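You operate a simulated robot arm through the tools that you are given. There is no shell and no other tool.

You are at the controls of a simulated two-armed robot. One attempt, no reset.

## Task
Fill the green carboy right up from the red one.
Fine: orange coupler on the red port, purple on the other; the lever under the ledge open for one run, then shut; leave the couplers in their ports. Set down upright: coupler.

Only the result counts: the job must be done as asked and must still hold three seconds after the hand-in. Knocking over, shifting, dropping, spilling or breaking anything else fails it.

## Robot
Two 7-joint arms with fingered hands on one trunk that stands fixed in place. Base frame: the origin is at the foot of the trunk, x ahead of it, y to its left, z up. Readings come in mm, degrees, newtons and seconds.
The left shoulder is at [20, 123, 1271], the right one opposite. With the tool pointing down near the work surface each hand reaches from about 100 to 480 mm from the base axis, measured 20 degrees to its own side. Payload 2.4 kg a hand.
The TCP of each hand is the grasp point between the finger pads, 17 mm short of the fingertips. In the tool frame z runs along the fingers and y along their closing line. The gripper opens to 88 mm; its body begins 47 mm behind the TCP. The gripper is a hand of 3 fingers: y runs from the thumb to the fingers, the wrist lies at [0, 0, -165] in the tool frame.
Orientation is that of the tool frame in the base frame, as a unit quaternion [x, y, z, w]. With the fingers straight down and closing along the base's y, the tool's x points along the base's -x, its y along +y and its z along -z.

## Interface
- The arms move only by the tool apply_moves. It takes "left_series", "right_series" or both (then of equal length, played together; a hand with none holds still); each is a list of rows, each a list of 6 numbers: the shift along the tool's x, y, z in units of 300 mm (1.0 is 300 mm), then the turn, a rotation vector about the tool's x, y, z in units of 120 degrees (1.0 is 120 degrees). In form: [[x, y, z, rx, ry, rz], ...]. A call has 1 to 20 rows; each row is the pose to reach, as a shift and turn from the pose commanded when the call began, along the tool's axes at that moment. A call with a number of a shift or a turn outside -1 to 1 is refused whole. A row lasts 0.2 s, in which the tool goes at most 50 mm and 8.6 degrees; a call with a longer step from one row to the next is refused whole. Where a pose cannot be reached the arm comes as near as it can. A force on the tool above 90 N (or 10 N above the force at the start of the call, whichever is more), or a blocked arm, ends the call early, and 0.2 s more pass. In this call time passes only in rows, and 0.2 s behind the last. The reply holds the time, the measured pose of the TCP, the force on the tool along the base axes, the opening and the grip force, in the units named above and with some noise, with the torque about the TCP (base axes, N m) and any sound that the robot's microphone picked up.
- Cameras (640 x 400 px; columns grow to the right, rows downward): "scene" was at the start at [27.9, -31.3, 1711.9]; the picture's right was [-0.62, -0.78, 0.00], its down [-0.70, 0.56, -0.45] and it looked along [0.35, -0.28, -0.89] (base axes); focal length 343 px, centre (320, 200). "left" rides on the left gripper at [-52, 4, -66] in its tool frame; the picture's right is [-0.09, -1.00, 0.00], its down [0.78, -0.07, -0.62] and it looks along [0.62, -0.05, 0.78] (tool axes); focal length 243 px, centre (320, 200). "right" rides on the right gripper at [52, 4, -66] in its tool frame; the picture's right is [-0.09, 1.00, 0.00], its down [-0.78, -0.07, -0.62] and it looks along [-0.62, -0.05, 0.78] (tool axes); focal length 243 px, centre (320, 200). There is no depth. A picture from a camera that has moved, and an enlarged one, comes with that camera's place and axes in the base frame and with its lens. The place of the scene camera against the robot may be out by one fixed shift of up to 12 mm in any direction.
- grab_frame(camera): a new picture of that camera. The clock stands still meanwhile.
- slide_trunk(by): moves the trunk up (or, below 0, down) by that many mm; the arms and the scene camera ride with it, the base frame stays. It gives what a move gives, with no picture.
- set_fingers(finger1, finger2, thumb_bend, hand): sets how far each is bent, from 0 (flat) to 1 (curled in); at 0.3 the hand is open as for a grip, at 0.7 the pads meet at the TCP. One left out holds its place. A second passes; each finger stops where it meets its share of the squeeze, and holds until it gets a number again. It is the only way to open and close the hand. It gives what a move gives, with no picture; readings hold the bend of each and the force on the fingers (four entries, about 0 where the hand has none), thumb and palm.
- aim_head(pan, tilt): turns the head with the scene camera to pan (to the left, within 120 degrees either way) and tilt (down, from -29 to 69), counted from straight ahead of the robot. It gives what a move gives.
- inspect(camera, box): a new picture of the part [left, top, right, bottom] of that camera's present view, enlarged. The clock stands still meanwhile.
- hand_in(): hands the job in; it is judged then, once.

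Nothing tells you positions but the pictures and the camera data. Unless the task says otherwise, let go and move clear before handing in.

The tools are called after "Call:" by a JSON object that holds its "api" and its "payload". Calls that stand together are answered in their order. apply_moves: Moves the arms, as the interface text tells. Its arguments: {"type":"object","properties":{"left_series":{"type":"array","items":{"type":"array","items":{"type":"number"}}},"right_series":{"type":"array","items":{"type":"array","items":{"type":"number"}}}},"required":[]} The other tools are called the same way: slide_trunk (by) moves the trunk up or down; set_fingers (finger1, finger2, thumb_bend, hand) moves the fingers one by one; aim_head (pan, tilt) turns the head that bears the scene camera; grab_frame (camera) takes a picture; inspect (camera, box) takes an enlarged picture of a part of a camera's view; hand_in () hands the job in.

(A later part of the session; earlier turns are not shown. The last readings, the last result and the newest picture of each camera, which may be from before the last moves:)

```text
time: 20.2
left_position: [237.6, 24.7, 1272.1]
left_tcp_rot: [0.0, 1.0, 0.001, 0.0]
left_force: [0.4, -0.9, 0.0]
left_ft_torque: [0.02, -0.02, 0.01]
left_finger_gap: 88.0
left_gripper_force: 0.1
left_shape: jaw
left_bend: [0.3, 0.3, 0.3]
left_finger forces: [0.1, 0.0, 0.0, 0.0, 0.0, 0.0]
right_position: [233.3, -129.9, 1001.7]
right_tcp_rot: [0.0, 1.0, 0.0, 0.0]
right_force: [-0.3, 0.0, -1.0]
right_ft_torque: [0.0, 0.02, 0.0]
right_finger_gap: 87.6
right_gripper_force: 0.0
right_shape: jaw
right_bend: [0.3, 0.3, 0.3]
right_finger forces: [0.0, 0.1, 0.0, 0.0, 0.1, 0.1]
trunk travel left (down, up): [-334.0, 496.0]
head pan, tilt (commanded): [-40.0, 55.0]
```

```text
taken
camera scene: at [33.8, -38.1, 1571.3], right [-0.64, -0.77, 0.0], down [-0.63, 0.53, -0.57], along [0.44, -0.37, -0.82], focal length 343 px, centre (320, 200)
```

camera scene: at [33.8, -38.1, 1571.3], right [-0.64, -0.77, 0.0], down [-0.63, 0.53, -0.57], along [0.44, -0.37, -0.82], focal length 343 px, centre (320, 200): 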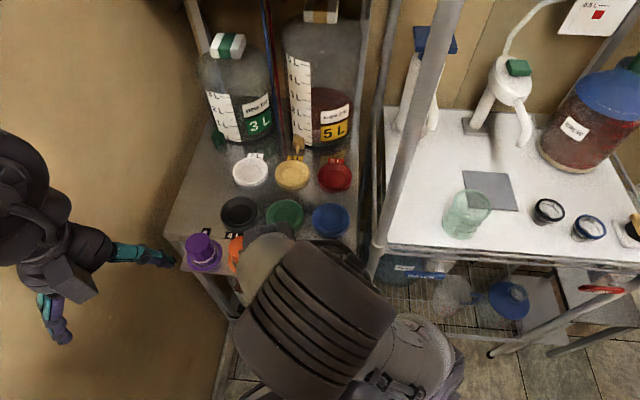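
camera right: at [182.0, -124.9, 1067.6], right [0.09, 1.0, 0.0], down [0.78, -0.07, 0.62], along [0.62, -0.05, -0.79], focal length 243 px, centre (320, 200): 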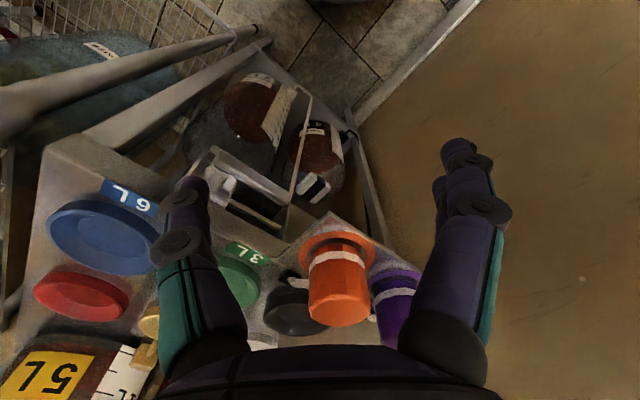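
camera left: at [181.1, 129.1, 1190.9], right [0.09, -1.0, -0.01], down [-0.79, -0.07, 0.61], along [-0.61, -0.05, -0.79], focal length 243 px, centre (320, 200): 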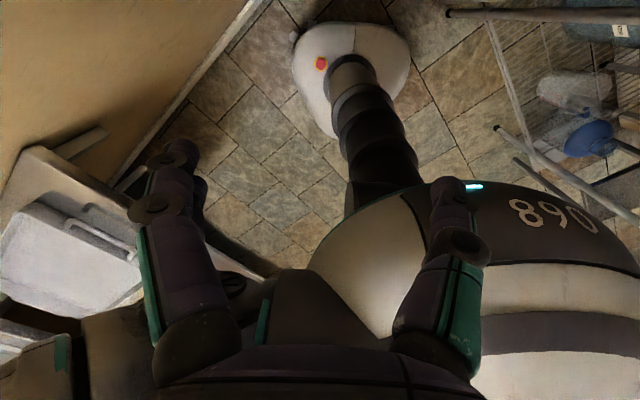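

From two hand-camera heights I get the couplers' tops at z≈968: orange (371, -126) and purple (431, -65). The port rims are at z≈925: green (394, -248), red (402, -405) and blue (320, -321). The lever bar runs from about (285, -235, 857) to (337, -173, 869), in front of the ledge edge, so I'll zoom in on it.

Call:
{"api": "inspect", "payload": {"camera": "right", "box": [200, 130, 320, 230]}}

Call:
{"api": "inspect", "payload": {"camera": "scene", "box": [160, 140, 400, 290]}}

Call:
{"api": "inspect", "payload": {"camera": "scene", "box": [180, 10, 380, 160]}}

```text
4.00 times, centred on (260, 180) of right
camera zoom: at [181.8, -124.5, 1067.7], right [0.09, 1.0, 0.0], down [0.78, -0.07, 0.62], along [0.62, -0.05, -0.79], focal length 970 px, centre (560, 280)
```

zoom: 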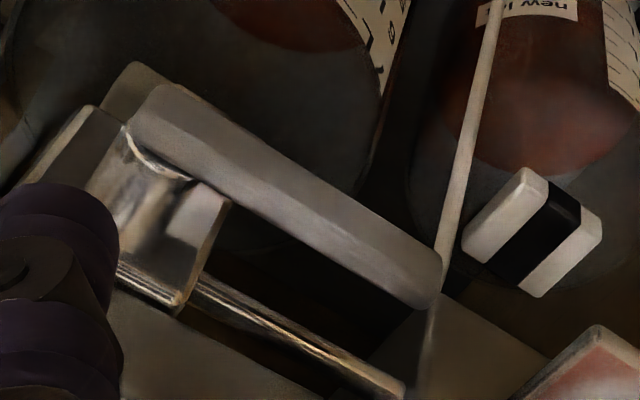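

```text
2.67 times, centred on (280, 215) of scene
camera zoom: at [33.8, -38.1, 1571.3], right [-0.64, -0.77, 0.0], down [-0.63, 0.53, -0.57], along [0.44, -0.37, -0.82], focal length 914 px, centre (427, 160)
```

zoom: 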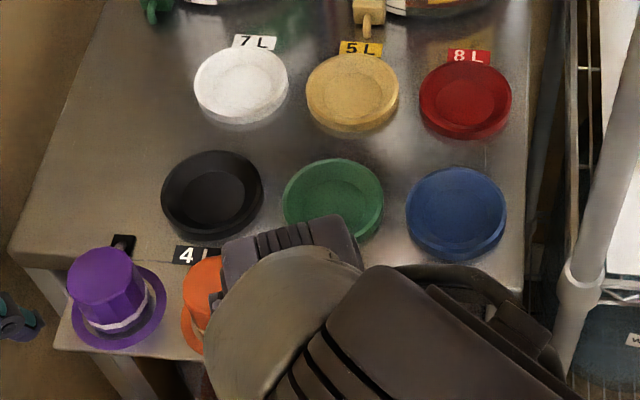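

```text
2.67 times, centred on (280, 85) of scene
camera zoom: at [33.8, -38.1, 1571.3], right [-0.64, -0.77, 0.0], down [-0.63, 0.53, -0.57], along [0.44, -0.37, -0.82], focal length 914 px, centre (427, 507)
```

zoom: 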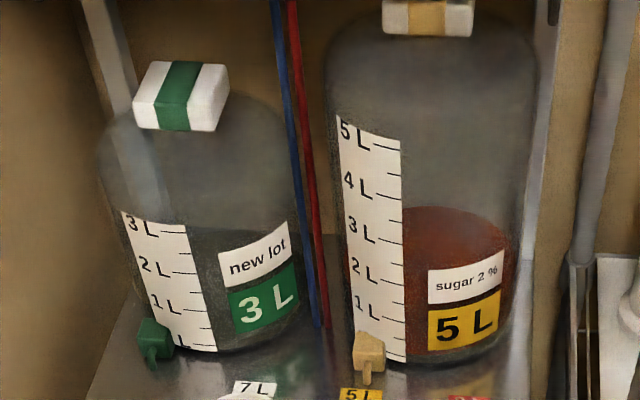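

The valve has a chrome body with a pipe along the ledge front, and the lever bar lies beside the pipe. I'll move the left hand further from the right elbow's path, then hover the right hand over the purple coupler to check alignment.

Call:
{"api": "apply_moves", "payload": {"left_series": [[0.05, 0.055, -0.023, 0, 0, 0], [0.1, 0.11, -0.046, 0, 0, 0], [0.15, 0.165, -0.07, 0, 0, 0], [0.197, 0.22, -0.093, 0, 0, 0]]}}

Call:
{"api": "apply_moves", "payload": {"right_series": [[-0.08, 0.0, -0.1, 0, 0, 0], [-0.16, 0.03, -0.15, 0, 0, 0], [-0.24, 0.06, -0.15, 0, 0, 0], [-0.33, 0.1, -0.15, 0, 0, 0], [-0.42, 0.13, -0.15, 0, 0, 0], [-0.5, 0.17, -0.15, 0, 0, 0], [-0.58, 0.2, -0.15, 0, 0, 0], [-0.66, 0.215, -0.13, 0, 0, 0]]}}

Call:
{"api": "grab_frame", "payload": {"camera": "right"}}

Call:
{"api": "grab_frame", "payload": {"camera": "scene"}}

```text
time: 21.2
left_position: [176.9, 91.7, 1298.4]
left_tcp_rot: [-0.001, 1.0, 0.0, 0.001]
left_force: [-0.4, 1.2, -0.5]
left_ft_torque: [-0.01, 0.01, -0.01]
left_finger_gap: 88.0
left_gripper_force: 0.0
left_shape: jaw
left_bend: [0.3, 0.3, 0.3]
left_finger forces: [0.0, 0.1, 0.0, 0.0, 0.0, 0.1]
right_position: [234.6, -129.0, 1000.6]
right_tcp_rot: [0.0, 1.0, -0.001, -0.001]
right_force: [0.4, -0.2, -0.7]
right_ft_torque: [0.01, 0.01, -0.03]
right_finger_gap: 87.9
right_gripper_force: 0.0
right_shape: jaw
right_bend: [0.3, 0.3, 0.3]
right_finger forces: [0.0, 0.1, 0.0, 0.1, 0.1, 0.0]
trunk travel left (down, up): [-334.0, 496.0]
head pan, tilt (commanded): [-40.0, 55.0]
```

```text
time: 23.0
left_position: [179.2, 91.1, 1297.4]
left_tcp_rot: [0.0, 1.0, 0.0, 0.0]
left_force: [0.3, -0.3, 0.1]
left_ft_torque: [0.03, 0.0, -0.01]
left_finger_gap: 87.6
left_gripper_force: 0.0
left_shape: jaw
left_bend: [0.3, 0.3, 0.3]
left_finger forces: [0.0, 0.0, 0.0, 0.1, 0.0, 0.0]
right_position: [432.7, -65.9, 1039.1]
right_tcp_rot: [0.0, 1.0, 0.001, -0.003]
right_force: [-0.4, -0.2, 0.9]
right_ft_torque: [0.0, -0.01, -0.02]
right_finger_gap: 88.0
right_gripper_force: 0.0
right_shape: jaw
right_bend: [0.3, 0.3, 0.3]
right_finger forces: [0.0, 0.1, 0.1, 0.0, 0.0, 0.0]
trunk travel left (down, up): [-334.0, 496.0]
head pan, tilt (commanded): [-40.0, 55.0]
```

```text
taken
camera right: at [380.2, -60.8, 1105.8], right [0.09, 1.0, 0.0], down [0.78, -0.07, 0.62], along [0.62, -0.05, -0.79], focal length 243 px, centre (320, 200)
```

right: 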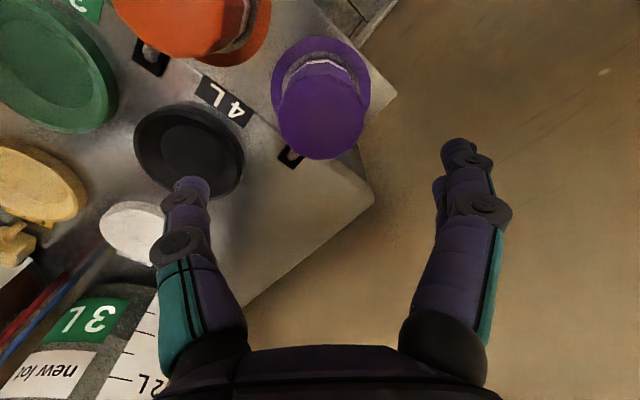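

```text
taken
camera scene: at [34.3, -38.1, 1571.2], right [-0.64, -0.77, 0.0], down [-0.63, 0.53, -0.57], along [0.44, -0.37, -0.82], focal length 343 px, centre (320, 200)
```

scene: 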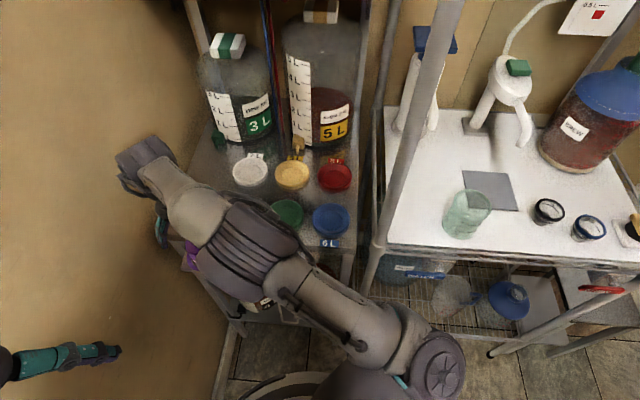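

The hand is over the purple coupler, whose axis I put at about (428.5, -64.6) with its top near z 968. I'll shift 4 mm, go down to a TCP height of about 946 and close the fingers.

Call:
{"api": "apply_moves", "payload": {"right_series": [[0.013, 0.0, 0.0, 0, 0, 0], [0.013, 0.0, 0.1, 0, 0, 0], [0.013, 0.0, 0.2, 0, 0, 0], [0.013, 0.0, 0.27, 0, 0, 0], [0.013, 0.0, 0.312, 0, 0, 0]]}}

Call:
{"api": "grab_frame", "payload": {"camera": "right"}}

```text
time: 24.2
left_position: [178.2, 91.3, 1298.2]
left_tcp_rot: [0.0, 1.0, -0.001, 0.002]
left_force: [0.0, -0.7, 1.3]
left_ft_torque: [-0.01, 0.01, 0.01]
left_finger_gap: 87.8
left_gripper_force: 0.1
left_shape: jaw
left_bend: [0.3, 0.3, 0.3]
left_finger forces: [0.1, 0.0, 0.0, 0.1, 0.1, 0.0]
right_position: [428.1, -65.3, 946.0]
right_tcp_rot: [0.0, 1.0, 0.0, -0.001]
right_force: [-0.7, -0.8, 1.1]
right_ft_torque: [-0.05, -0.02, 0.0]
right_finger_gap: 88.1
right_gripper_force: 0.1
right_shape: jaw
right_bend: [0.3, 0.3, 0.3]
right_finger forces: [0.1, 0.0, 0.0, 0.0, 0.1, 0.0]
trunk travel left (down, up): [-334.0, 496.0]
head pan, tilt (commanded): [-40.0, 55.0]
```

```text
taken
camera right: at [375.7, -60.7, 1012.2], right [0.09, 1.0, 0.0], down [0.78, -0.07, 0.62], along [0.62, -0.05, -0.78], focal length 243 px, centre (320, 200)
```

right: 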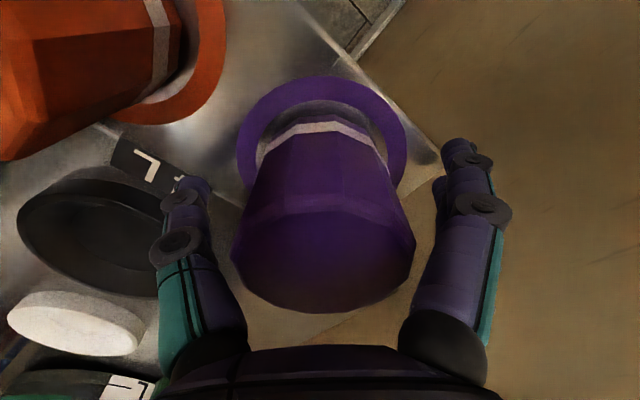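

The purple body sits centred between the thumb and fingers. I'll close on it.

Call:
{"api": "set_fingers", "payload": {"hand": "right", "finger1": 0.7, "finger2": 0.7, "thumb_bend": 0.7}}

Call:
{"api": "grab_frame", "payload": {"camera": "right"}}

```text
time: 25.2
left_position: [179.5, 90.6, 1298.5]
left_tcp_rot: [0.001, 1.0, 0.0, 0.001]
left_force: [-0.9, 0.4, 0.3]
left_ft_torque: [0.0, 0.0, 0.02]
left_finger_gap: 88.0
left_gripper_force: 0.1
left_shape: jaw
left_bend: [0.3, 0.3, 0.3]
left_finger forces: [0.0, 0.0, 0.1, 0.0, 0.0, 0.0]
right_position: [427.5, -65.0, 946.1]
right_tcp_rot: [0.0, 1.0, 0.0, -0.001]
right_force: [0.0, -0.3, 0.2]
right_ft_torque: [0.05, 0.05, 0.02]
right_finger_gap: 38.4
right_gripper_force: 14.5
right_shape: fingers
right_bend: [0.54, 0.53, 0.57]
right_finger forces: [6.4, 8.3, 0.0, 0.1, 14.9, 0.0]
trunk travel left (down, up): [-334.0, 496.0]
head pan, tilt (commanded): [-40.0, 55.0]
```

```text
taken
camera right: at [375.6, -60.7, 1012.5], right [0.09, 1.0, 0.0], down [0.78, -0.07, 0.62], along [0.62, -0.05, -0.79], focal length 243 px, centre (320, 200)
```

right: 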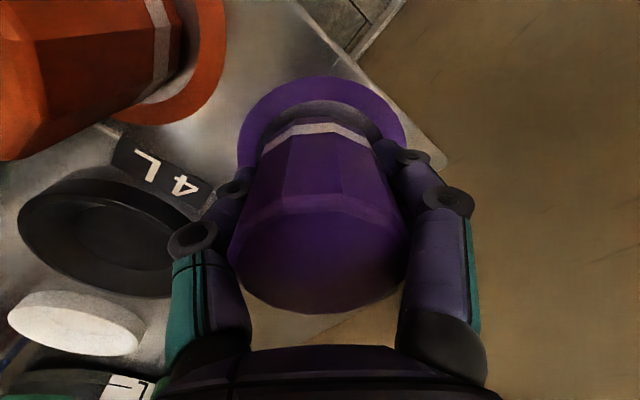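

It's gripped, with a 38 mm gap and 14.5 N. I'll lift gently and check how it comes away.

Call:
{"api": "apply_moves", "payload": {"right_series": [[0, 0, -0.03, 0, 0, 0], [0, 0, -0.07, 0, 0, 0], [0, 0, -0.12, 0, 0, 0]]}}

Call:
{"api": "grab_frame", "payload": {"camera": "right"}}

Call:
{"api": "grab_frame", "payload": {"camera": "scene"}}

```text
time: 26.0
left_position: [179.3, 90.8, 1297.8]
left_tcp_rot: [0.0, 1.0, 0.0, 0.001]
left_force: [0.1, 0.4, 0.2]
left_ft_torque: [0.01, -0.02, -0.01]
left_finger_gap: 87.8
left_gripper_force: 0.1
left_shape: jaw
left_bend: [0.3, 0.3, 0.3]
left_finger forces: [0.0, 0.0, 0.1, 0.0, 0.0, 0.0]
right_position: [428.5, -64.1, 982.2]
right_tcp_rot: [0.0, 1.0, 0.0, -0.003]
right_force: [0.1, -0.4, -1.9]
right_ft_torque: [-0.03, 0.02, 0.01]
right_finger_gap: 38.3
right_gripper_force: 14.8
right_shape: fingers
right_bend: [0.54, 0.53, 0.57]
right_finger forces: [6.4, 8.1, 0.0, 0.0, 15.1, 0.1]
trunk travel left (down, up): [-334.0, 496.0]
head pan, tilt (commanded): [-40.0, 55.0]
```

```text
taken
camera right: at [376.3, -59.5, 1049.2], right [0.09, 1.0, 0.0], down [0.78, -0.07, 0.62], along [0.62, -0.05, -0.79], focal length 243 px, centre (320, 200)
```

right: 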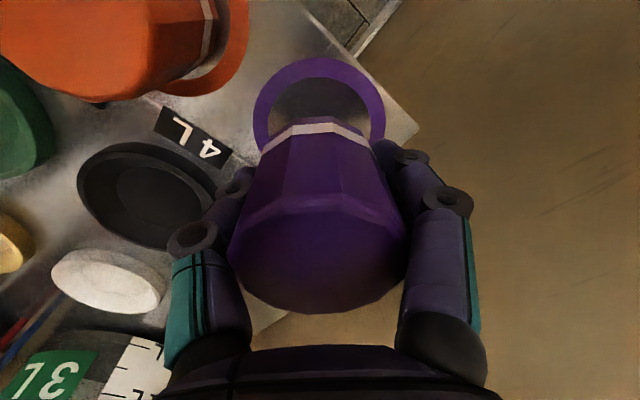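

```text
taken
camera scene: at [33.8, -38.1, 1571.3], right [-0.64, -0.77, 0.0], down [-0.63, 0.53, -0.57], along [0.44, -0.37, -0.82], focal length 343 px, centre (320, 200)
```

scene: 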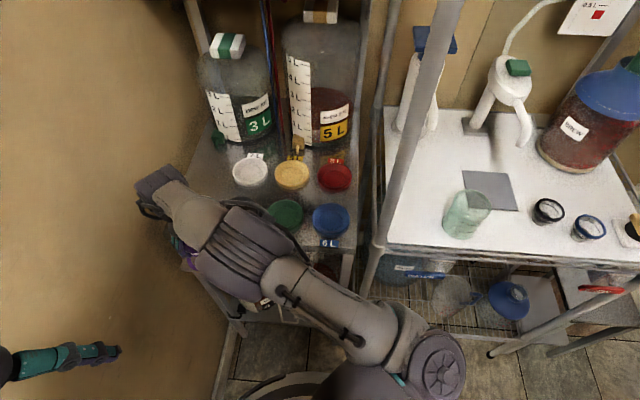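

The coupler lifts out of its ring, and the ring stays on the plate. I'll raise it above the orange coupler's top and carry it over the green port.

Call:
{"api": "apply_moves", "payload": {"right_series": [[0, 0, -0.1, 0, 0, 0], [0, 0, -0.2, 0, 0, 0], [-0.02, -0.12, -0.22, 0, 0, 0], [-0.02, -0.24, -0.22, 0, 0, 0], [0.02, -0.36, -0.22, 0, 0, 0], [0.06, -0.48, -0.22, 0, 0, 0], [0.09, -0.56, -0.22, 0, 0, 0], [0.113, -0.613, -0.22, 0, 0, 0]]}}

Call:
{"api": "grab_frame", "payload": {"camera": "right"}}

Call:
{"api": "grab_frame", "payload": {"camera": "scene"}}

```text
time: 27.8
left_position: [178.3, 90.8, 1299.1]
left_tcp_rot: [0.0, 1.0, 0.001, 0.0]
left_force: [-0.9, -0.1, 0.0]
left_ft_torque: [0.0, -0.03, 0.01]
left_finger_gap: 88.1
left_gripper_force: 0.1
left_shape: jaw
left_bend: [0.3, 0.3, 0.3]
left_finger forces: [0.0, 0.0, 0.1, 0.1, 0.0, 0.0]
right_position: [393.5, -249.4, 1049.1]
right_tcp_rot: [-0.001, 1.0, 0.0, 0.0]
right_force: [0.2, -0.6, -1.0]
right_ft_torque: [0.04, 0.02, -0.01]
right_finger_gap: 38.1
right_gripper_force: 13.8
right_shape: fingers
right_bend: [0.54, 0.53, 0.57]
right_finger forces: [6.3, 7.9, 0.1, 0.0, 14.7, 0.0]
trunk travel left (down, up): [-334.0, 496.0]
head pan, tilt (commanded): [-40.0, 55.0]
```

```text
taken
camera right: at [341.2, -245.4, 1115.3], right [0.09, 1.0, 0.0], down [0.78, -0.07, 0.62], along [0.62, -0.05, -0.79], focal length 243 px, centre (320, 200)
```

right: 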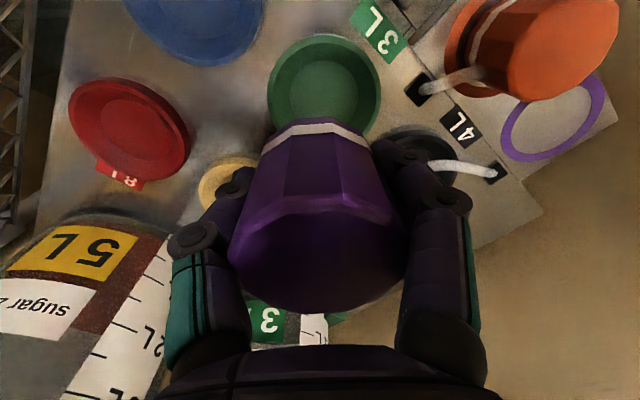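

```text
taken
camera scene: at [33.9, -38.4, 1571.2], right [-0.64, -0.77, 0.0], down [-0.63, 0.53, -0.57], along [0.44, -0.37, -0.82], focal length 343 px, centre (320, 200)
```

scene: 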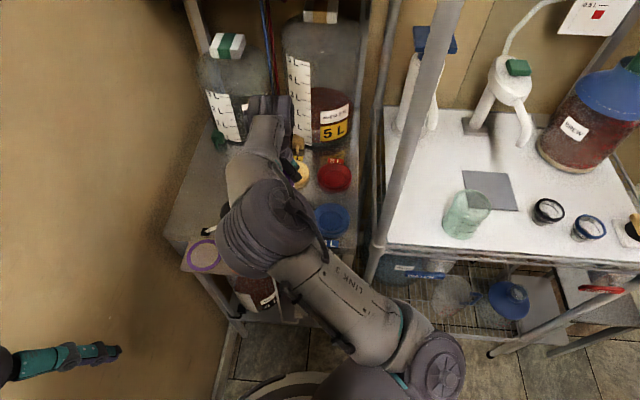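

The purple coupler hangs over the green port with its hose trailing behind. I'll zoom in to measure the port's centre against the tool axis.

Call:
{"api": "inspect", "payload": {"camera": "right", "box": [240, 10, 420, 190]}}

Call:
{"api": "inspect", "payload": {"camera": "scene", "box": [180, 60, 380, 260]}}

```text
2.22 times, centred on (330, 100) of right
camera zoom: at [341.2, -245.4, 1115.3], right [0.09, 1.0, 0.0], down [0.78, -0.07, 0.62], along [0.62, -0.05, -0.79], focal length 539 px, centre (298, 422)
```

zoom: 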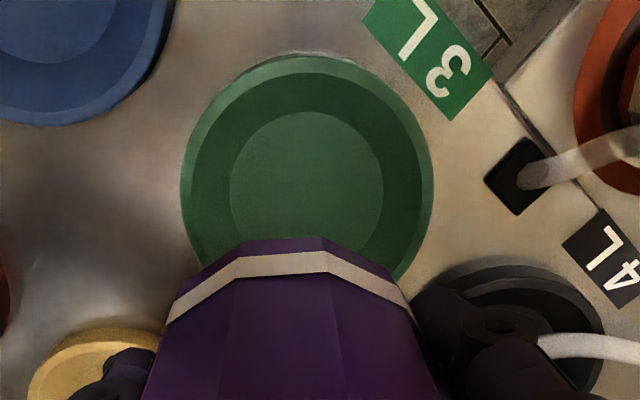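

```text
2.00 times, centred on (280, 160) of scene
camera zoom: at [33.9, -38.4, 1571.2], right [-0.64, -0.77, 0.0], down [-0.63, 0.53, -0.57], along [0.44, -0.37, -0.82], focal length 685 px, centre (400, 280)
```

zoom: 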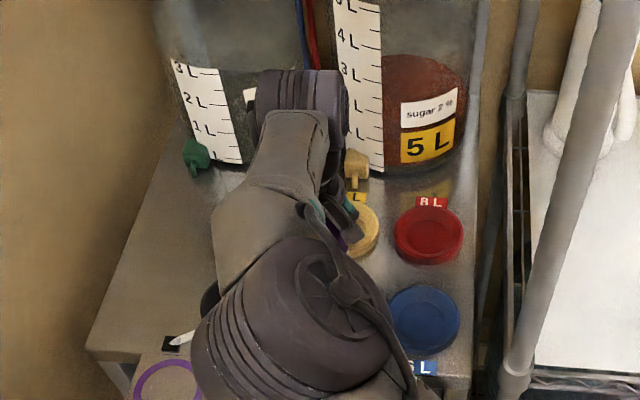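

The port is a funnel with an 84 mm rim narrowing to a 54 mm floor, and its centre is at about (397, -247). I'll shift by (+1, +3) mm and lower most of the way.

Call:
{"api": "apply_moves", "payload": {"right_series": [[-0.003, 0.009, 0.05, 0, 0, 0], [-0.003, 0.009, 0.12, 0, 0, 0], [-0.003, 0.009, 0.19, 0, 0, 0], [-0.003, 0.009, 0.235, 0, 0, 0]]}}

Call:
{"api": "grab_frame", "payload": {"camera": "right"}}

Call:
{"api": "inspect", "payload": {"camera": "right", "box": [220, 40, 420, 165]}}

```text
time: 28.8
left_position: [179.3, 90.6, 1298.5]
left_tcp_rot: [0.001, 1.0, 0.001, 0.0]
left_force: [-0.9, -0.5, 0.6]
left_ft_torque: [0.03, 0.01, -0.01]
left_finger_gap: 87.8
left_gripper_force: 0.2
left_shape: jaw
left_bend: [0.3, 0.3, 0.3]
left_finger forces: [0.1, 0.0, 0.1, 0.0, 0.0, 0.1]
right_position: [394.1, -244.5, 976.5]
right_tcp_rot: [0.0, 1.0, 0.0, -0.001]
right_force: [-0.6, -0.3, -1.4]
right_ft_torque: [-0.01, 0.02, -0.01]
right_finger_gap: 38.4
right_gripper_force: 14.5
right_shape: fingers
right_bend: [0.54, 0.53, 0.57]
right_finger forces: [6.3, 8.0, 0.0, 0.1, 14.6, 0.1]
trunk travel left (down, up): [-334.0, 496.0]
head pan, tilt (commanded): [-40.0, 55.0]
```

```text
taken
camera right: at [342.4, -240.7, 1043.9], right [0.09, 1.0, 0.0], down [0.78, -0.07, 0.62], along [0.62, -0.05, -0.78], focal length 243 px, centre (320, 200)
```

right: 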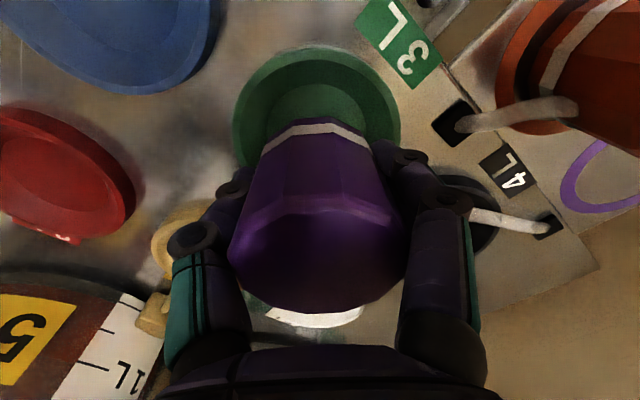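

```text
3.20 times, centred on (320, 102) of right
camera zoom: at [342.4, -240.7, 1043.9], right [0.09, 1.0, 0.0], down [0.78, -0.07, 0.62], along [0.62, -0.05, -0.78], focal length 776 px, centre (320, 512)
```

zoom: 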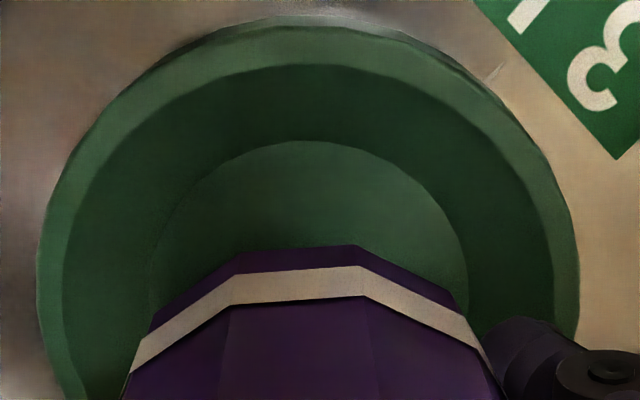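

I've refined the geometry: the plate is at z≈920, the green funnel floor at z≈924 with its centre at x≈395.5, and the purple coupler's axis sits about 2.5 mm too far forward. I'll correct that and lower toward contact.

Call:
{"api": "apply_moves", "payload": {"right_series": [[0.0083, 0, 0.0, 0, 0, 0], [0.0083, 0, 0.03, 0, 0, 0], [0.0083, 0, 0.06, 0, 0, 0]]}}

Call:
{"api": "inspect", "payload": {"camera": "right", "box": [220, 40, 420, 165]}}

```text
time: 29.6
left_position: [178.6, 90.0, 1299.3]
left_tcp_rot: [0.0, 1.0, -0.001, 0.001]
left_force: [0.5, 0.5, -0.1]
left_ft_torque: [0.02, 0.02, 0.03]
left_finger_gap: 87.9
left_gripper_force: 0.1
left_shape: jaw
left_bend: [0.3, 0.3, 0.3]
left_finger forces: [0.0, 0.1, 0.1, 0.0, 0.1, 0.0]
right_position: [390.8, -246.9, 959.4]
right_tcp_rot: [0.0, 1.0, 0.0, -0.002]
right_force: [0.3, 0.7, -2.3]
right_ft_torque: [-0.01, 0.02, -0.01]
right_finger_gap: 38.1
right_gripper_force: 14.0
right_shape: fingers
right_bend: [0.54, 0.53, 0.57]
right_finger forces: [6.2, 8.0, 0.1, 0.1, 14.7, 0.0]
trunk travel left (down, up): [-334.0, 496.0]
head pan, tilt (commanded): [-40.0, 55.0]
```

```text
3.20 times, centred on (320, 102) of right
camera zoom: at [340.0, -241.2, 1025.9], right [0.08, 1.0, 0.0], down [0.78, -0.07, 0.62], along [0.62, -0.05, -0.79], focal length 776 px, centre (320, 512)
```

zoom: 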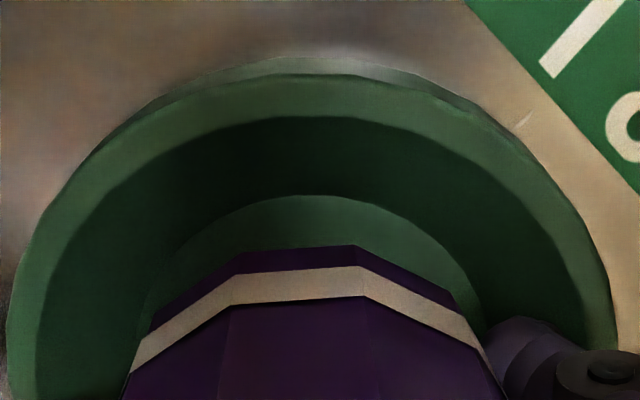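

The alignment is close; I'll move 1.5 mm further back and lower in small steps while watching the force.

Call:
{"api": "apply_moves", "payload": {"right_series": [[0.005, 0, 0.0, 0, 0, 0], [0.005, 0, 0.012, 0, 0, 0], [0.005, 0, 0.024, 0, 0, 0]]}}

Call:
{"api": "inspect", "payload": {"camera": "right", "box": [220, 40, 420, 165]}}

```text
time: 30.4
left_position: [178.0, 91.6, 1298.9]
left_tcp_rot: [0.0, 1.0, 0.001, 0.0]
left_force: [1.0, 0.1, -0.1]
left_ft_torque: [0.01, 0.0, -0.02]
left_finger_gap: 87.9
left_gripper_force: 0.2
left_shape: jaw
left_bend: [0.3, 0.3, 0.3]
left_finger forces: [0.0, 0.0, 0.0, 0.1, 0.0, 0.1]
right_position: [390.2, -245.5, 951.5]
right_tcp_rot: [-0.001, 1.0, 0.0, -0.002]
right_force: [0.2, 0.5, -1.7]
right_ft_torque: [-0.06, 0.02, -0.01]
right_finger_gap: 37.9
right_gripper_force: 14.7
right_shape: fingers
right_bend: [0.54, 0.54, 0.57]
right_finger forces: [6.3, 8.0, 0.1, 0.0, 14.6, 0.1]
trunk travel left (down, up): [-334.0, 496.0]
head pan, tilt (commanded): [-40.0, 55.0]
```

```text
3.20 times, centred on (320, 102) of right
camera zoom: at [338.3, -240.2, 1018.0], right [0.09, 1.0, 0.0], down [0.78, -0.07, 0.62], along [0.62, -0.05, -0.78], focal length 776 px, centre (320, 512)
```

zoom: 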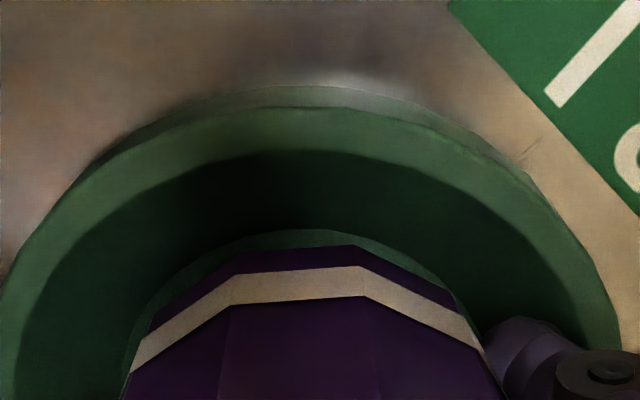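

There's still no contact, and the coupler is almost concentric with the port floor. I'll keep lowering in 2 mm steps.

Call:
{"api": "apply_moves", "payload": {"right_series": [[0.002, 0, 0.007, 0, 0, 0], [0.002, 0, 0.014, 0, 0, 0]]}}

Call:
{"api": "inspect", "payload": {"camera": "right", "box": [220, 40, 420, 165]}}

```text
time: 31.0
left_position: [179.5, 90.7, 1298.0]
left_tcp_rot: [-0.001, 1.0, 0.0, 0.001]
left_force: [1.1, -0.3, -0.7]
left_ft_torque: [0.03, -0.03, -0.01]
left_finger_gap: 88.0
left_gripper_force: 0.1
left_shape: jaw
left_bend: [0.3, 0.3, 0.3]
left_finger forces: [0.1, 0.0, 0.1, 0.0, 0.1, 0.1]
right_position: [389.8, -246.1, 947.6]
right_tcp_rot: [0.0, 1.0, 0.0, 0.0]
right_force: [-0.8, 0.4, 1.1]
right_ft_torque: [0.05, 0.05, -0.02]
right_finger_gap: 37.9
right_gripper_force: 15.1
right_shape: fingers
right_bend: [0.54, 0.53, 0.57]
right_finger forces: [6.6, 8.3, 0.0, 0.1, 15.0, 0.1]
trunk travel left (down, up): [-334.0, 496.0]
head pan, tilt (commanded): [-40.0, 55.0]
```

```text
3.20 times, centred on (320, 102) of right
camera zoom: at [338.1, -241.4, 1014.1], right [0.09, 1.0, 0.0], down [0.78, -0.07, 0.62], along [0.62, -0.05, -0.78], focal length 776 px, centre (320, 512)
```

zoom: 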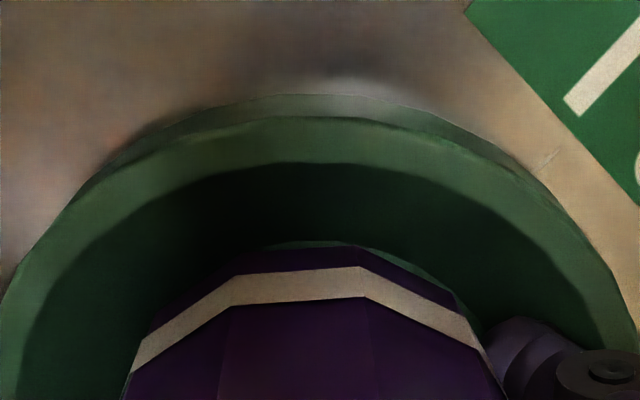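

The force has gone slightly positive, so it may be touching. I'll press 1.5 mm further to confirm that it is seated.

Call:
{"api": "apply_moves", "payload": {"right_series": [[0.0, 0, 0.005, 0, 0, 0]]}}

Call:
{"api": "apply_moves", "payload": {"right_series": [[0.0, 0, 0.005, 0, 0, 0]]}}

Call:
{"api": "inspect", "payload": {"camera": "right", "box": [220, 40, 420, 165]}}

```text
time: 31.4
left_position: [177.8, 91.2, 1298.3]
left_tcp_rot: [-0.001, 1.0, 0.0, 0.001]
left_force: [0.2, 0.8, -0.7]
left_ft_torque: [0.0, -0.03, 0.01]
left_finger_gap: 87.8
left_gripper_force: 0.0
left_shape: jaw
left_bend: [0.3, 0.3, 0.3]
left_finger forces: [0.0, 0.0, 0.1, 0.0, 0.0, 0.0]
right_position: [389.5, -245.9, 947.2]
right_tcp_rot: [0.001, 1.0, -0.002, 0.0]
right_force: [1.4, -0.5, 9.1]
right_ft_torque: [0.07, 0.01, 0.01]
right_finger_gap: 37.9
right_gripper_force: 18.0
right_shape: fingers
right_bend: [0.55, 0.54, 0.58]
right_finger forces: [7.4, 8.4, 0.0, 0.1, 20.0, 0.0]
trunk travel left (down, up): [-334.0, 496.0]
head pan, tilt (commanded): [-40.0, 55.0]
```

```text
time: 31.8
left_position: [177.6, 91.9, 1298.3]
left_tcp_rot: [0.0, 1.0, 0.0, 0.001]
left_force: [-0.7, -0.7, -0.3]
left_ft_torque: [-0.03, 0.01, -0.01]
left_finger_gap: 87.8
left_gripper_force: 0.1
left_shape: jaw
left_bend: [0.3, 0.3, 0.3]
left_finger forces: [0.1, 0.0, 0.0, 0.1, 0.0, 0.0]
right_position: [389.2, -246.6, 946.8]
right_tcp_rot: [0.0, 1.0, -0.001, 0.0]
right_force: [2.0, -2.1, 16.9]
right_ft_torque: [0.09, 0.03, 0.02]
right_finger_gap: 37.8
right_gripper_force: 21.1
right_shape: fingers
right_bend: [0.56, 0.55, 0.58]
right_finger forces: [10.3, 7.6, 0.1, 0.0, 25.3, 0.1]
trunk travel left (down, up): [-334.0, 496.0]
head pan, tilt (commanded): [-40.0, 55.0]
```

```text
3.20 times, centred on (320, 102) of right
camera zoom: at [337.8, -240.5, 1012.9], right [0.09, 1.0, 0.0], down [0.78, -0.07, 0.62], along [0.62, -0.05, -0.78], focal length 776 px, centre (320, 512)
```

zoom: 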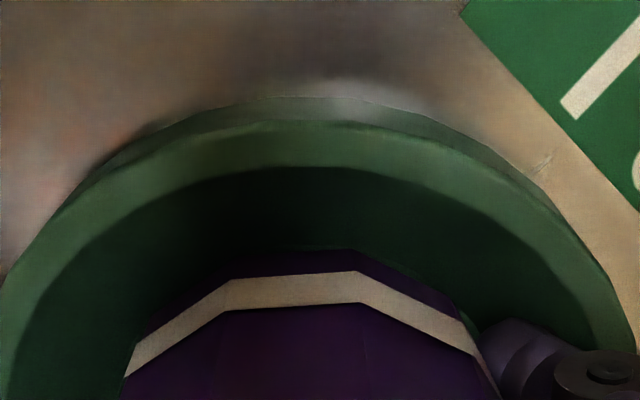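

It has bottomed out with a 17 N push. I'll ease off the push, then open the fingers and check that it stands upright.

Call:
{"api": "apply_moves", "payload": {"right_series": [[0.0, 0, -0.008, 0, 0, 0]]}}

Call:
{"api": "set_fingers", "payload": {"hand": "right", "finger1": 0.3, "finger2": 0.3, "thumb_bend": 0.3}}

Call:
{"api": "grab_frame", "payload": {"camera": "right"}}

```text
time: 32.2
left_position: [179.9, 90.8, 1297.2]
left_tcp_rot: [-0.002, 1.0, -0.001, 0.001]
left_force: [-0.9, 0.0, 0.0]
left_ft_torque: [-0.02, 0.0, 0.02]
left_finger_gap: 87.9
left_gripper_force: 0.1
left_shape: jaw
left_bend: [0.3, 0.3, 0.3]
left_finger forces: [0.1, 0.1, 0.0, 0.1, 0.0, 0.0]
right_position: [388.6, -245.7, 946.5]
right_tcp_rot: [0.0, 1.0, 0.0, -0.003]
right_force: [0.1, -0.7, 0.9]
right_ft_torque: [0.02, -0.01, -0.04]
right_finger_gap: 38.1
right_gripper_force: 14.6
right_shape: fingers
right_bend: [0.56, 0.55, 0.58]
right_finger forces: [6.5, 7.6, 0.0, 0.1, 15.5, 0.1]
trunk travel left (down, up): [-334.0, 496.0]
head pan, tilt (commanded): [-40.0, 55.0]
```

```text
time: 33.2
left_position: [176.5, 90.4, 1298.5]
left_tcp_rot: [0.0, 1.0, 0.0, 0.0]
left_force: [-0.3, -0.9, 0.8]
left_ft_torque: [0.0, -0.02, 0.0]
left_finger_gap: 87.8
left_gripper_force: 0.0
left_shape: jaw
left_bend: [0.3, 0.3, 0.3]
left_finger forces: [0.0, 0.1, 0.0, 0.1, 0.1, 0.1]
right_position: [389.9, -246.4, 949.0]
right_tcp_rot: [0.0, 1.0, -0.001, 0.0]
right_force: [3.2, -5.4, 19.9]
right_ft_torque: [0.01, 0.01, 0.05]
right_finger_gap: 42.4
right_gripper_force: 17.9
right_shape: fingers
right_bend: [0.51, 0.46, 0.41]
right_finger forces: [11.5, 9.4, 0.0, 0.0, 14.5, 0.1]
trunk travel left (down, up): [-334.0, 496.0]
head pan, tilt (commanded): [-40.0, 55.0]
```

```text
taken
camera right: at [337.6, -241.2, 1015.5], right [0.09, 1.0, 0.0], down [0.78, -0.07, 0.62], along [0.62, -0.05, -0.78], focal length 243 px, centre (320, 200)
```

right: 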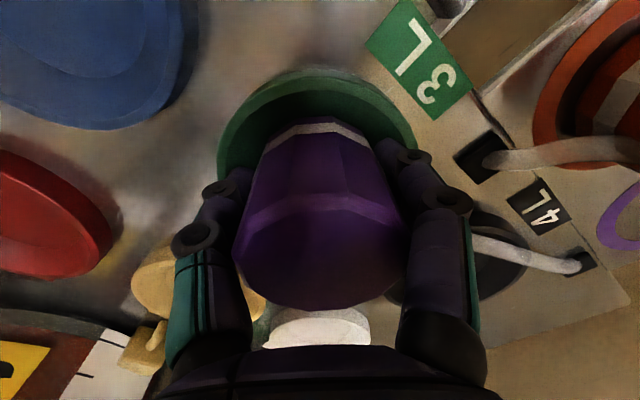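

The fingertips are inside the funnel and press on its wall as they open. I'll close them slightly to take off that outward push, lift clear, and then open fully.

Call:
{"api": "set_fingers", "payload": {"hand": "right", "finger1": 0.5, "finger2": 0.48, "thumb_bend": 0.48}}

Call:
{"api": "grab_frame", "payload": {"camera": "right"}}

```text
time: 34.2
left_position: [178.9, 93.0, 1297.7]
left_tcp_rot: [0.0, 1.0, -0.001, 0.001]
left_force: [-0.4, -0.9, 0.1]
left_ft_torque: [-0.02, -0.03, -0.02]
left_finger_gap: 87.9
left_gripper_force: 0.1
left_shape: jaw
left_bend: [0.3, 0.3, 0.3]
left_finger forces: [0.1, 0.0, 0.1, 0.0, 0.0, 0.0]
right_position: [389.3, -246.3, 948.1]
right_tcp_rot: [0.0, 1.0, 0.001, -0.001]
right_force: [2.2, -0.9, 11.1]
right_ft_torque: [0.0, 0.02, 0.07]
right_finger_gap: 40.5
right_gripper_force: 8.4
right_shape: fingers
right_bend: [0.54, 0.48, 0.49]
right_finger forces: [6.8, 1.0, 0.0, 0.0, 8.6, 0.1]
trunk travel left (down, up): [-334.0, 496.0]
head pan, tilt (commanded): [-40.0, 55.0]
```

```text
taken
camera right: at [337.7, -240.7, 1014.9], right [0.09, 1.0, 0.0], down [0.78, -0.07, 0.62], along [0.62, -0.05, -0.78], focal length 243 px, centre (320, 200)
```

right: 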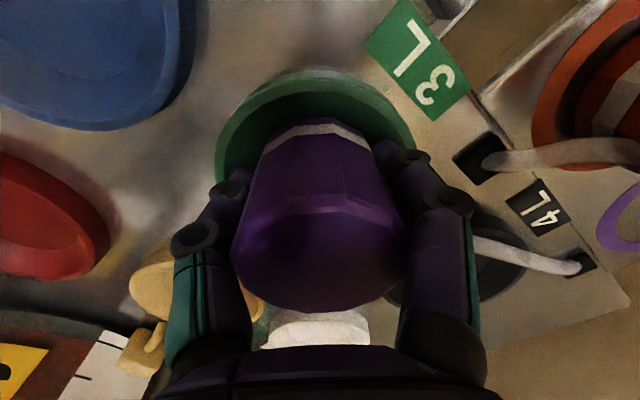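

Finger 1 is wedged lightly between the funnel and the coupler. I'll rise in small steps so the cone frees the fingers, and check that the coupler stays put.

Call:
{"api": "apply_moves", "payload": {"right_series": [[0.0, 0, -0.015, 0, 0, 0]]}}

Call:
{"api": "grab_frame", "payload": {"camera": "right"}}

```text
time: 34.6
left_position: [178.6, 91.0, 1298.2]
left_tcp_rot: [0.0, 1.0, 0.0, 0.001]
left_force: [0.2, -0.1, 0.0]
left_ft_torque: [0.02, 0.01, 0.01]
left_finger_gap: 88.0
left_gripper_force: 0.1
left_shape: jaw
left_bend: [0.3, 0.3, 0.3]
left_finger forces: [0.0, 0.0, 0.1, 0.0, 0.0, 0.1]
right_position: [389.9, -245.8, 952.6]
right_tcp_rot: [0.0, 1.0, 0.0, -0.001]
right_force: [-0.9, -0.2, 0.0]
right_ft_torque: [0.01, 0.02, 0.0]
right_finger_gap: 42.6
right_gripper_force: 0.0
right_shape: fingers
right_bend: [0.5, 0.48, 0.48]
right_finger forces: [0.1, 0.1, 0.0, 0.0, 0.2, 0.0]
trunk travel left (down, up): [-334.0, 496.0]
head pan, tilt (commanded): [-40.0, 55.0]
```

```text
taken
camera right: at [337.4, -241.0, 1019.3], right [0.09, 1.0, 0.0], down [0.78, -0.07, 0.62], along [0.62, -0.05, -0.79], focal length 243 px, centre (320, 200)
```

right: 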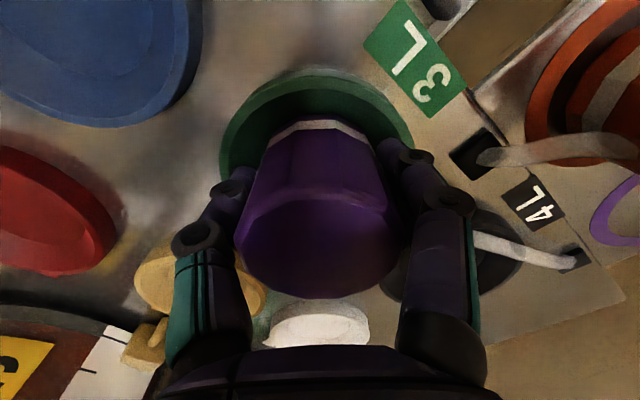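

All the forces are at zero and the coupler stayed seated. I'll rise, open the fingers, and then lift clear.

Call:
{"api": "apply_moves", "payload": {"right_series": [[0.0, 0, -0.02, 0, 0, 0], [0.0, 0, -0.04, 0, 0, 0]]}}

Call:
{"api": "set_fingers", "payload": {"hand": "right", "finger1": 0.3, "finger2": 0.3, "thumb_bend": 0.3}}

Call:
{"api": "apply_moves", "payload": {"right_series": [[0.0, 0, -0.1, 0, 0, 0], [0.0, 0, -0.2, 0, 0, 0], [0.0, 0, -0.3, 0, 0, 0]]}}

Call:
{"api": "grab_frame", "payload": {"camera": "right"}}

Call:
{"api": "inspect", "payload": {"camera": "right", "box": [230, 0, 430, 150]}}

Call:
{"api": "grab_frame", "payload": {"camera": "scene"}}

```text
time: 35.2
left_position: [177.9, 91.2, 1299.0]
left_tcp_rot: [-0.001, 1.0, 0.001, 0.001]
left_force: [-0.9, -0.3, -1.0]
left_ft_torque: [0.0, -0.02, -0.04]
left_finger_gap: 87.7
left_gripper_force: 0.1
left_shape: jaw
left_bend: [0.3, 0.3, 0.3]
left_finger forces: [0.0, 0.1, 0.0, 0.0, 0.0, 0.0]
right_position: [389.3, -245.3, 965.8]
right_tcp_rot: [0.0, 1.0, 0.0, 0.0]
right_force: [0.2, 0.7, -0.4]
right_ft_torque: [0.01, 0.01, -0.02]
right_finger_gap: 42.8
right_gripper_force: 0.6
right_shape: fingers
right_bend: [0.5, 0.48, 0.48]
right_finger forces: [0.3, 0.0, 0.1, 0.0, 0.1, 0.0]
trunk travel left (down, up): [-334.0, 496.0]
head pan, tilt (commanded): [-40.0, 55.0]
```

```text
time: 36.2
left_position: [177.9, 90.4, 1297.9]
left_tcp_rot: [0.0, 1.0, 0.0, 0.002]
left_force: [-0.4, 0.0, 0.5]
left_ft_torque: [-0.02, -0.01, 0.0]
left_finger_gap: 87.8
left_gripper_force: 0.1
left_shape: jaw
left_bend: [0.3, 0.3, 0.3]
left_finger forces: [0.0, 0.1, 0.1, 0.0, 0.0, 0.0]
right_position: [390.5, -245.5, 963.8]
right_tcp_rot: [0.0, 1.0, 0.001, -0.001]
right_force: [0.9, 0.4, -0.3]
right_ft_torque: [0.0, 0.0, -0.02]
right_finger_gap: 84.0
right_gripper_force: 0.1
right_shape: fingers
right_bend: [0.3, 0.3, 0.3]
right_finger forces: [0.1, 0.0, 0.0, 0.1, 0.0, 0.1]
trunk travel left (down, up): [-334.0, 496.0]
head pan, tilt (commanded): [-40.0, 55.0]
```

```text
time: 37.0
left_position: [179.1, 91.5, 1299.5]
left_tcp_rot: [0.0, 1.0, 0.0, 0.001]
left_force: [-0.6, 0.7, 0.4]
left_ft_torque: [-0.01, -0.01, -0.01]
left_finger_gap: 87.9
left_gripper_force: 0.0
left_shape: jaw
left_bend: [0.3, 0.3, 0.3]
left_finger forces: [0.0, 0.0, 0.0, 0.1, 0.0, 0.0]
right_position: [393.1, -243.9, 1055.1]
right_tcp_rot: [0.001, 1.0, 0.0, -0.001]
right_force: [0.0, 0.2, 0.1]
right_ft_torque: [-0.01, -0.02, -0.01]
right_finger_gap: 84.2
right_gripper_force: 0.1
right_shape: fingers
right_bend: [0.3, 0.3, 0.3]
right_finger forces: [0.1, 0.0, 0.0, 0.1, 0.0, 0.0]
trunk travel left (down, up): [-334.0, 496.0]
head pan, tilt (commanded): [-40.0, 55.0]
```

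```text
taken
camera right: at [341.6, -239.4, 1121.4], right [0.09, 1.0, 0.0], down [0.78, -0.07, 0.62], along [0.62, -0.05, -0.79], focal length 243 px, centre (320, 200)
```

right: 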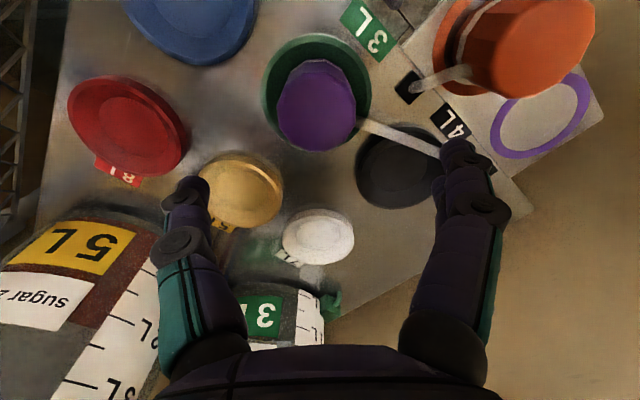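

```text
2.67 times, centred on (330, 75) of right
camera zoom: at [341.6, -239.4, 1121.4], right [0.09, 1.0, 0.0], down [0.78, -0.07, 0.62], along [0.62, -0.05, -0.79], focal length 647 px, centre (293, 533)
```

zoom: 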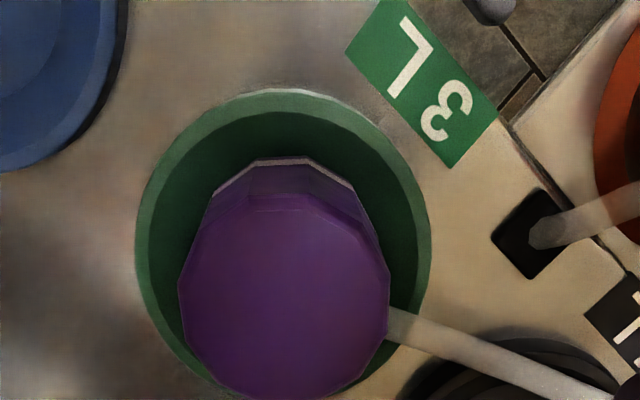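

```text
taken
camera scene: at [33.7, -38.1, 1571.3], right [-0.64, -0.77, 0.0], down [-0.63, 0.53, -0.57], along [0.44, -0.37, -0.82], focal length 343 px, centre (320, 200)
```

scene: 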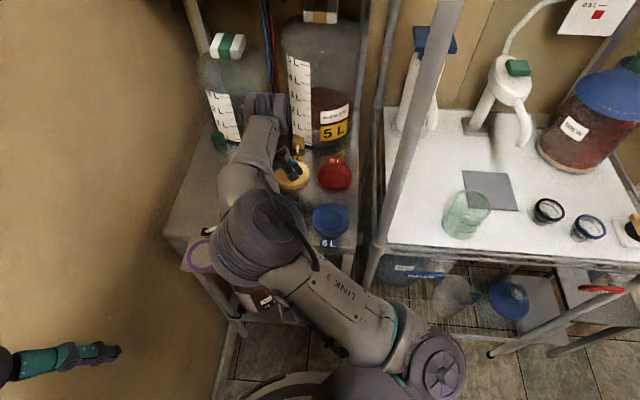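

Purple is seated upright in the green port. Before I fetch orange, I'll test whether the right arm can get to the red port without touching the rack post, going half-way first and looking.

Call:
{"api": "apply_moves", "payload": {"right_series": [[0.0, -0.1, 0, 0, 0, 0], [0.0, -0.2, 0.0, 0, 0, 0], [-0.01, -0.28, 0.0, 0, 0, 0]]}}

Call:
{"api": "aim_head", "payload": {"pan": -55, "tilt": 60}}

Call:
{"api": "grab_frame", "payload": {"camera": "scene"}}

Call:
{"api": "grab_frame", "payload": {"camera": "right"}}

```text
time: 37.8
left_position: [178.4, 89.8, 1298.7]
left_tcp_rot: [0.0, 1.0, 0.0, 0.001]
left_force: [0.5, 0.4, 0.1]
left_ft_torque: [-0.05, -0.02, 0.01]
left_finger_gap: 87.6
left_gripper_force: 0.1
left_shape: jaw
left_bend: [0.3, 0.3, 0.3]
left_finger forces: [0.0, 0.0, 0.0, 0.1, 0.0, 0.0]
right_position: [395.0, -331.5, 1054.8]
right_tcp_rot: [0.0, 1.0, -0.001, -0.001]
right_force: [-0.2, -0.3, -0.6]
right_ft_torque: [0.03, -0.03, -0.02]
right_finger_gap: 84.2
right_gripper_force: 0.0
right_shape: fingers
right_bend: [0.3, 0.3, 0.3]
right_finger forces: [0.0, 0.1, 0.0, 0.0, 0.1, 0.0]
trunk travel left (down, up): [-334.0, 496.0]
head pan, tilt (commanded): [-40.0, 55.0]
```

```text
time: 38.5
left_position: [178.1, 90.6, 1298.2]
left_tcp_rot: [0.0, 1.0, 0.0, 0.001]
left_force: [0.4, 0.3, 0.5]
left_ft_torque: [0.03, 0.0, 0.0]
left_finger_gap: 87.8
left_gripper_force: 0.0
left_shape: jaw
left_bend: [0.3, 0.3, 0.3]
left_finger forces: [0.0, 0.1, 0.0, 0.0, 0.1, 0.1]
right_position: [394.8, -329.6, 1054.9]
right_tcp_rot: [0.0, 1.0, 0.0, -0.001]
right_force: [0.4, -0.8, -0.4]
right_ft_torque: [-0.01, -0.04, 0.03]
right_finger_gap: 84.5
right_gripper_force: 0.1
right_shape: fingers
right_bend: [0.3, 0.3, 0.3]
right_finger forces: [0.0, 0.1, 0.0, 0.1, 0.0, 0.0]
trunk travel left (down, up): [-334.0, 496.0]
head pan, tilt (commanded): [-55.0, 60.0]
```

```text
taken
camera scene: at [16.9, -46.5, 1565.2], right [-0.82, -0.57, 0.0], down [-0.5, 0.71, -0.5], along [0.29, -0.41, -0.87], focal length 343 px, centre (320, 200)
```

scene: 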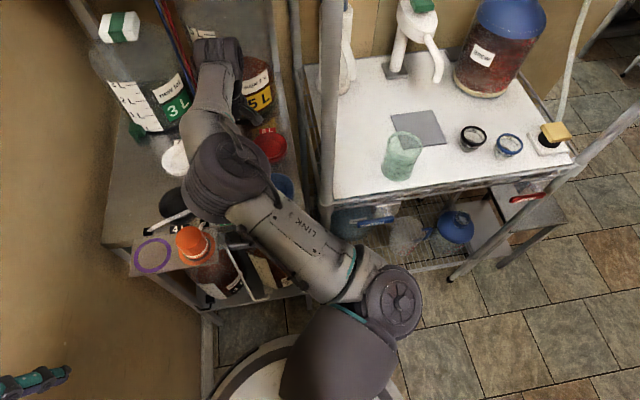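

```text
taken
camera right: at [343.6, -324.3, 1121.7], right [0.09, 1.0, 0.0], down [0.78, -0.07, 0.62], along [0.62, -0.05, -0.79], focal length 243 px, centre (320, 200)
```

right: 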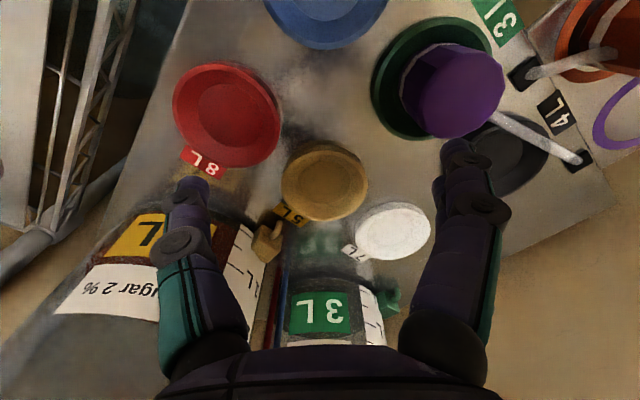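

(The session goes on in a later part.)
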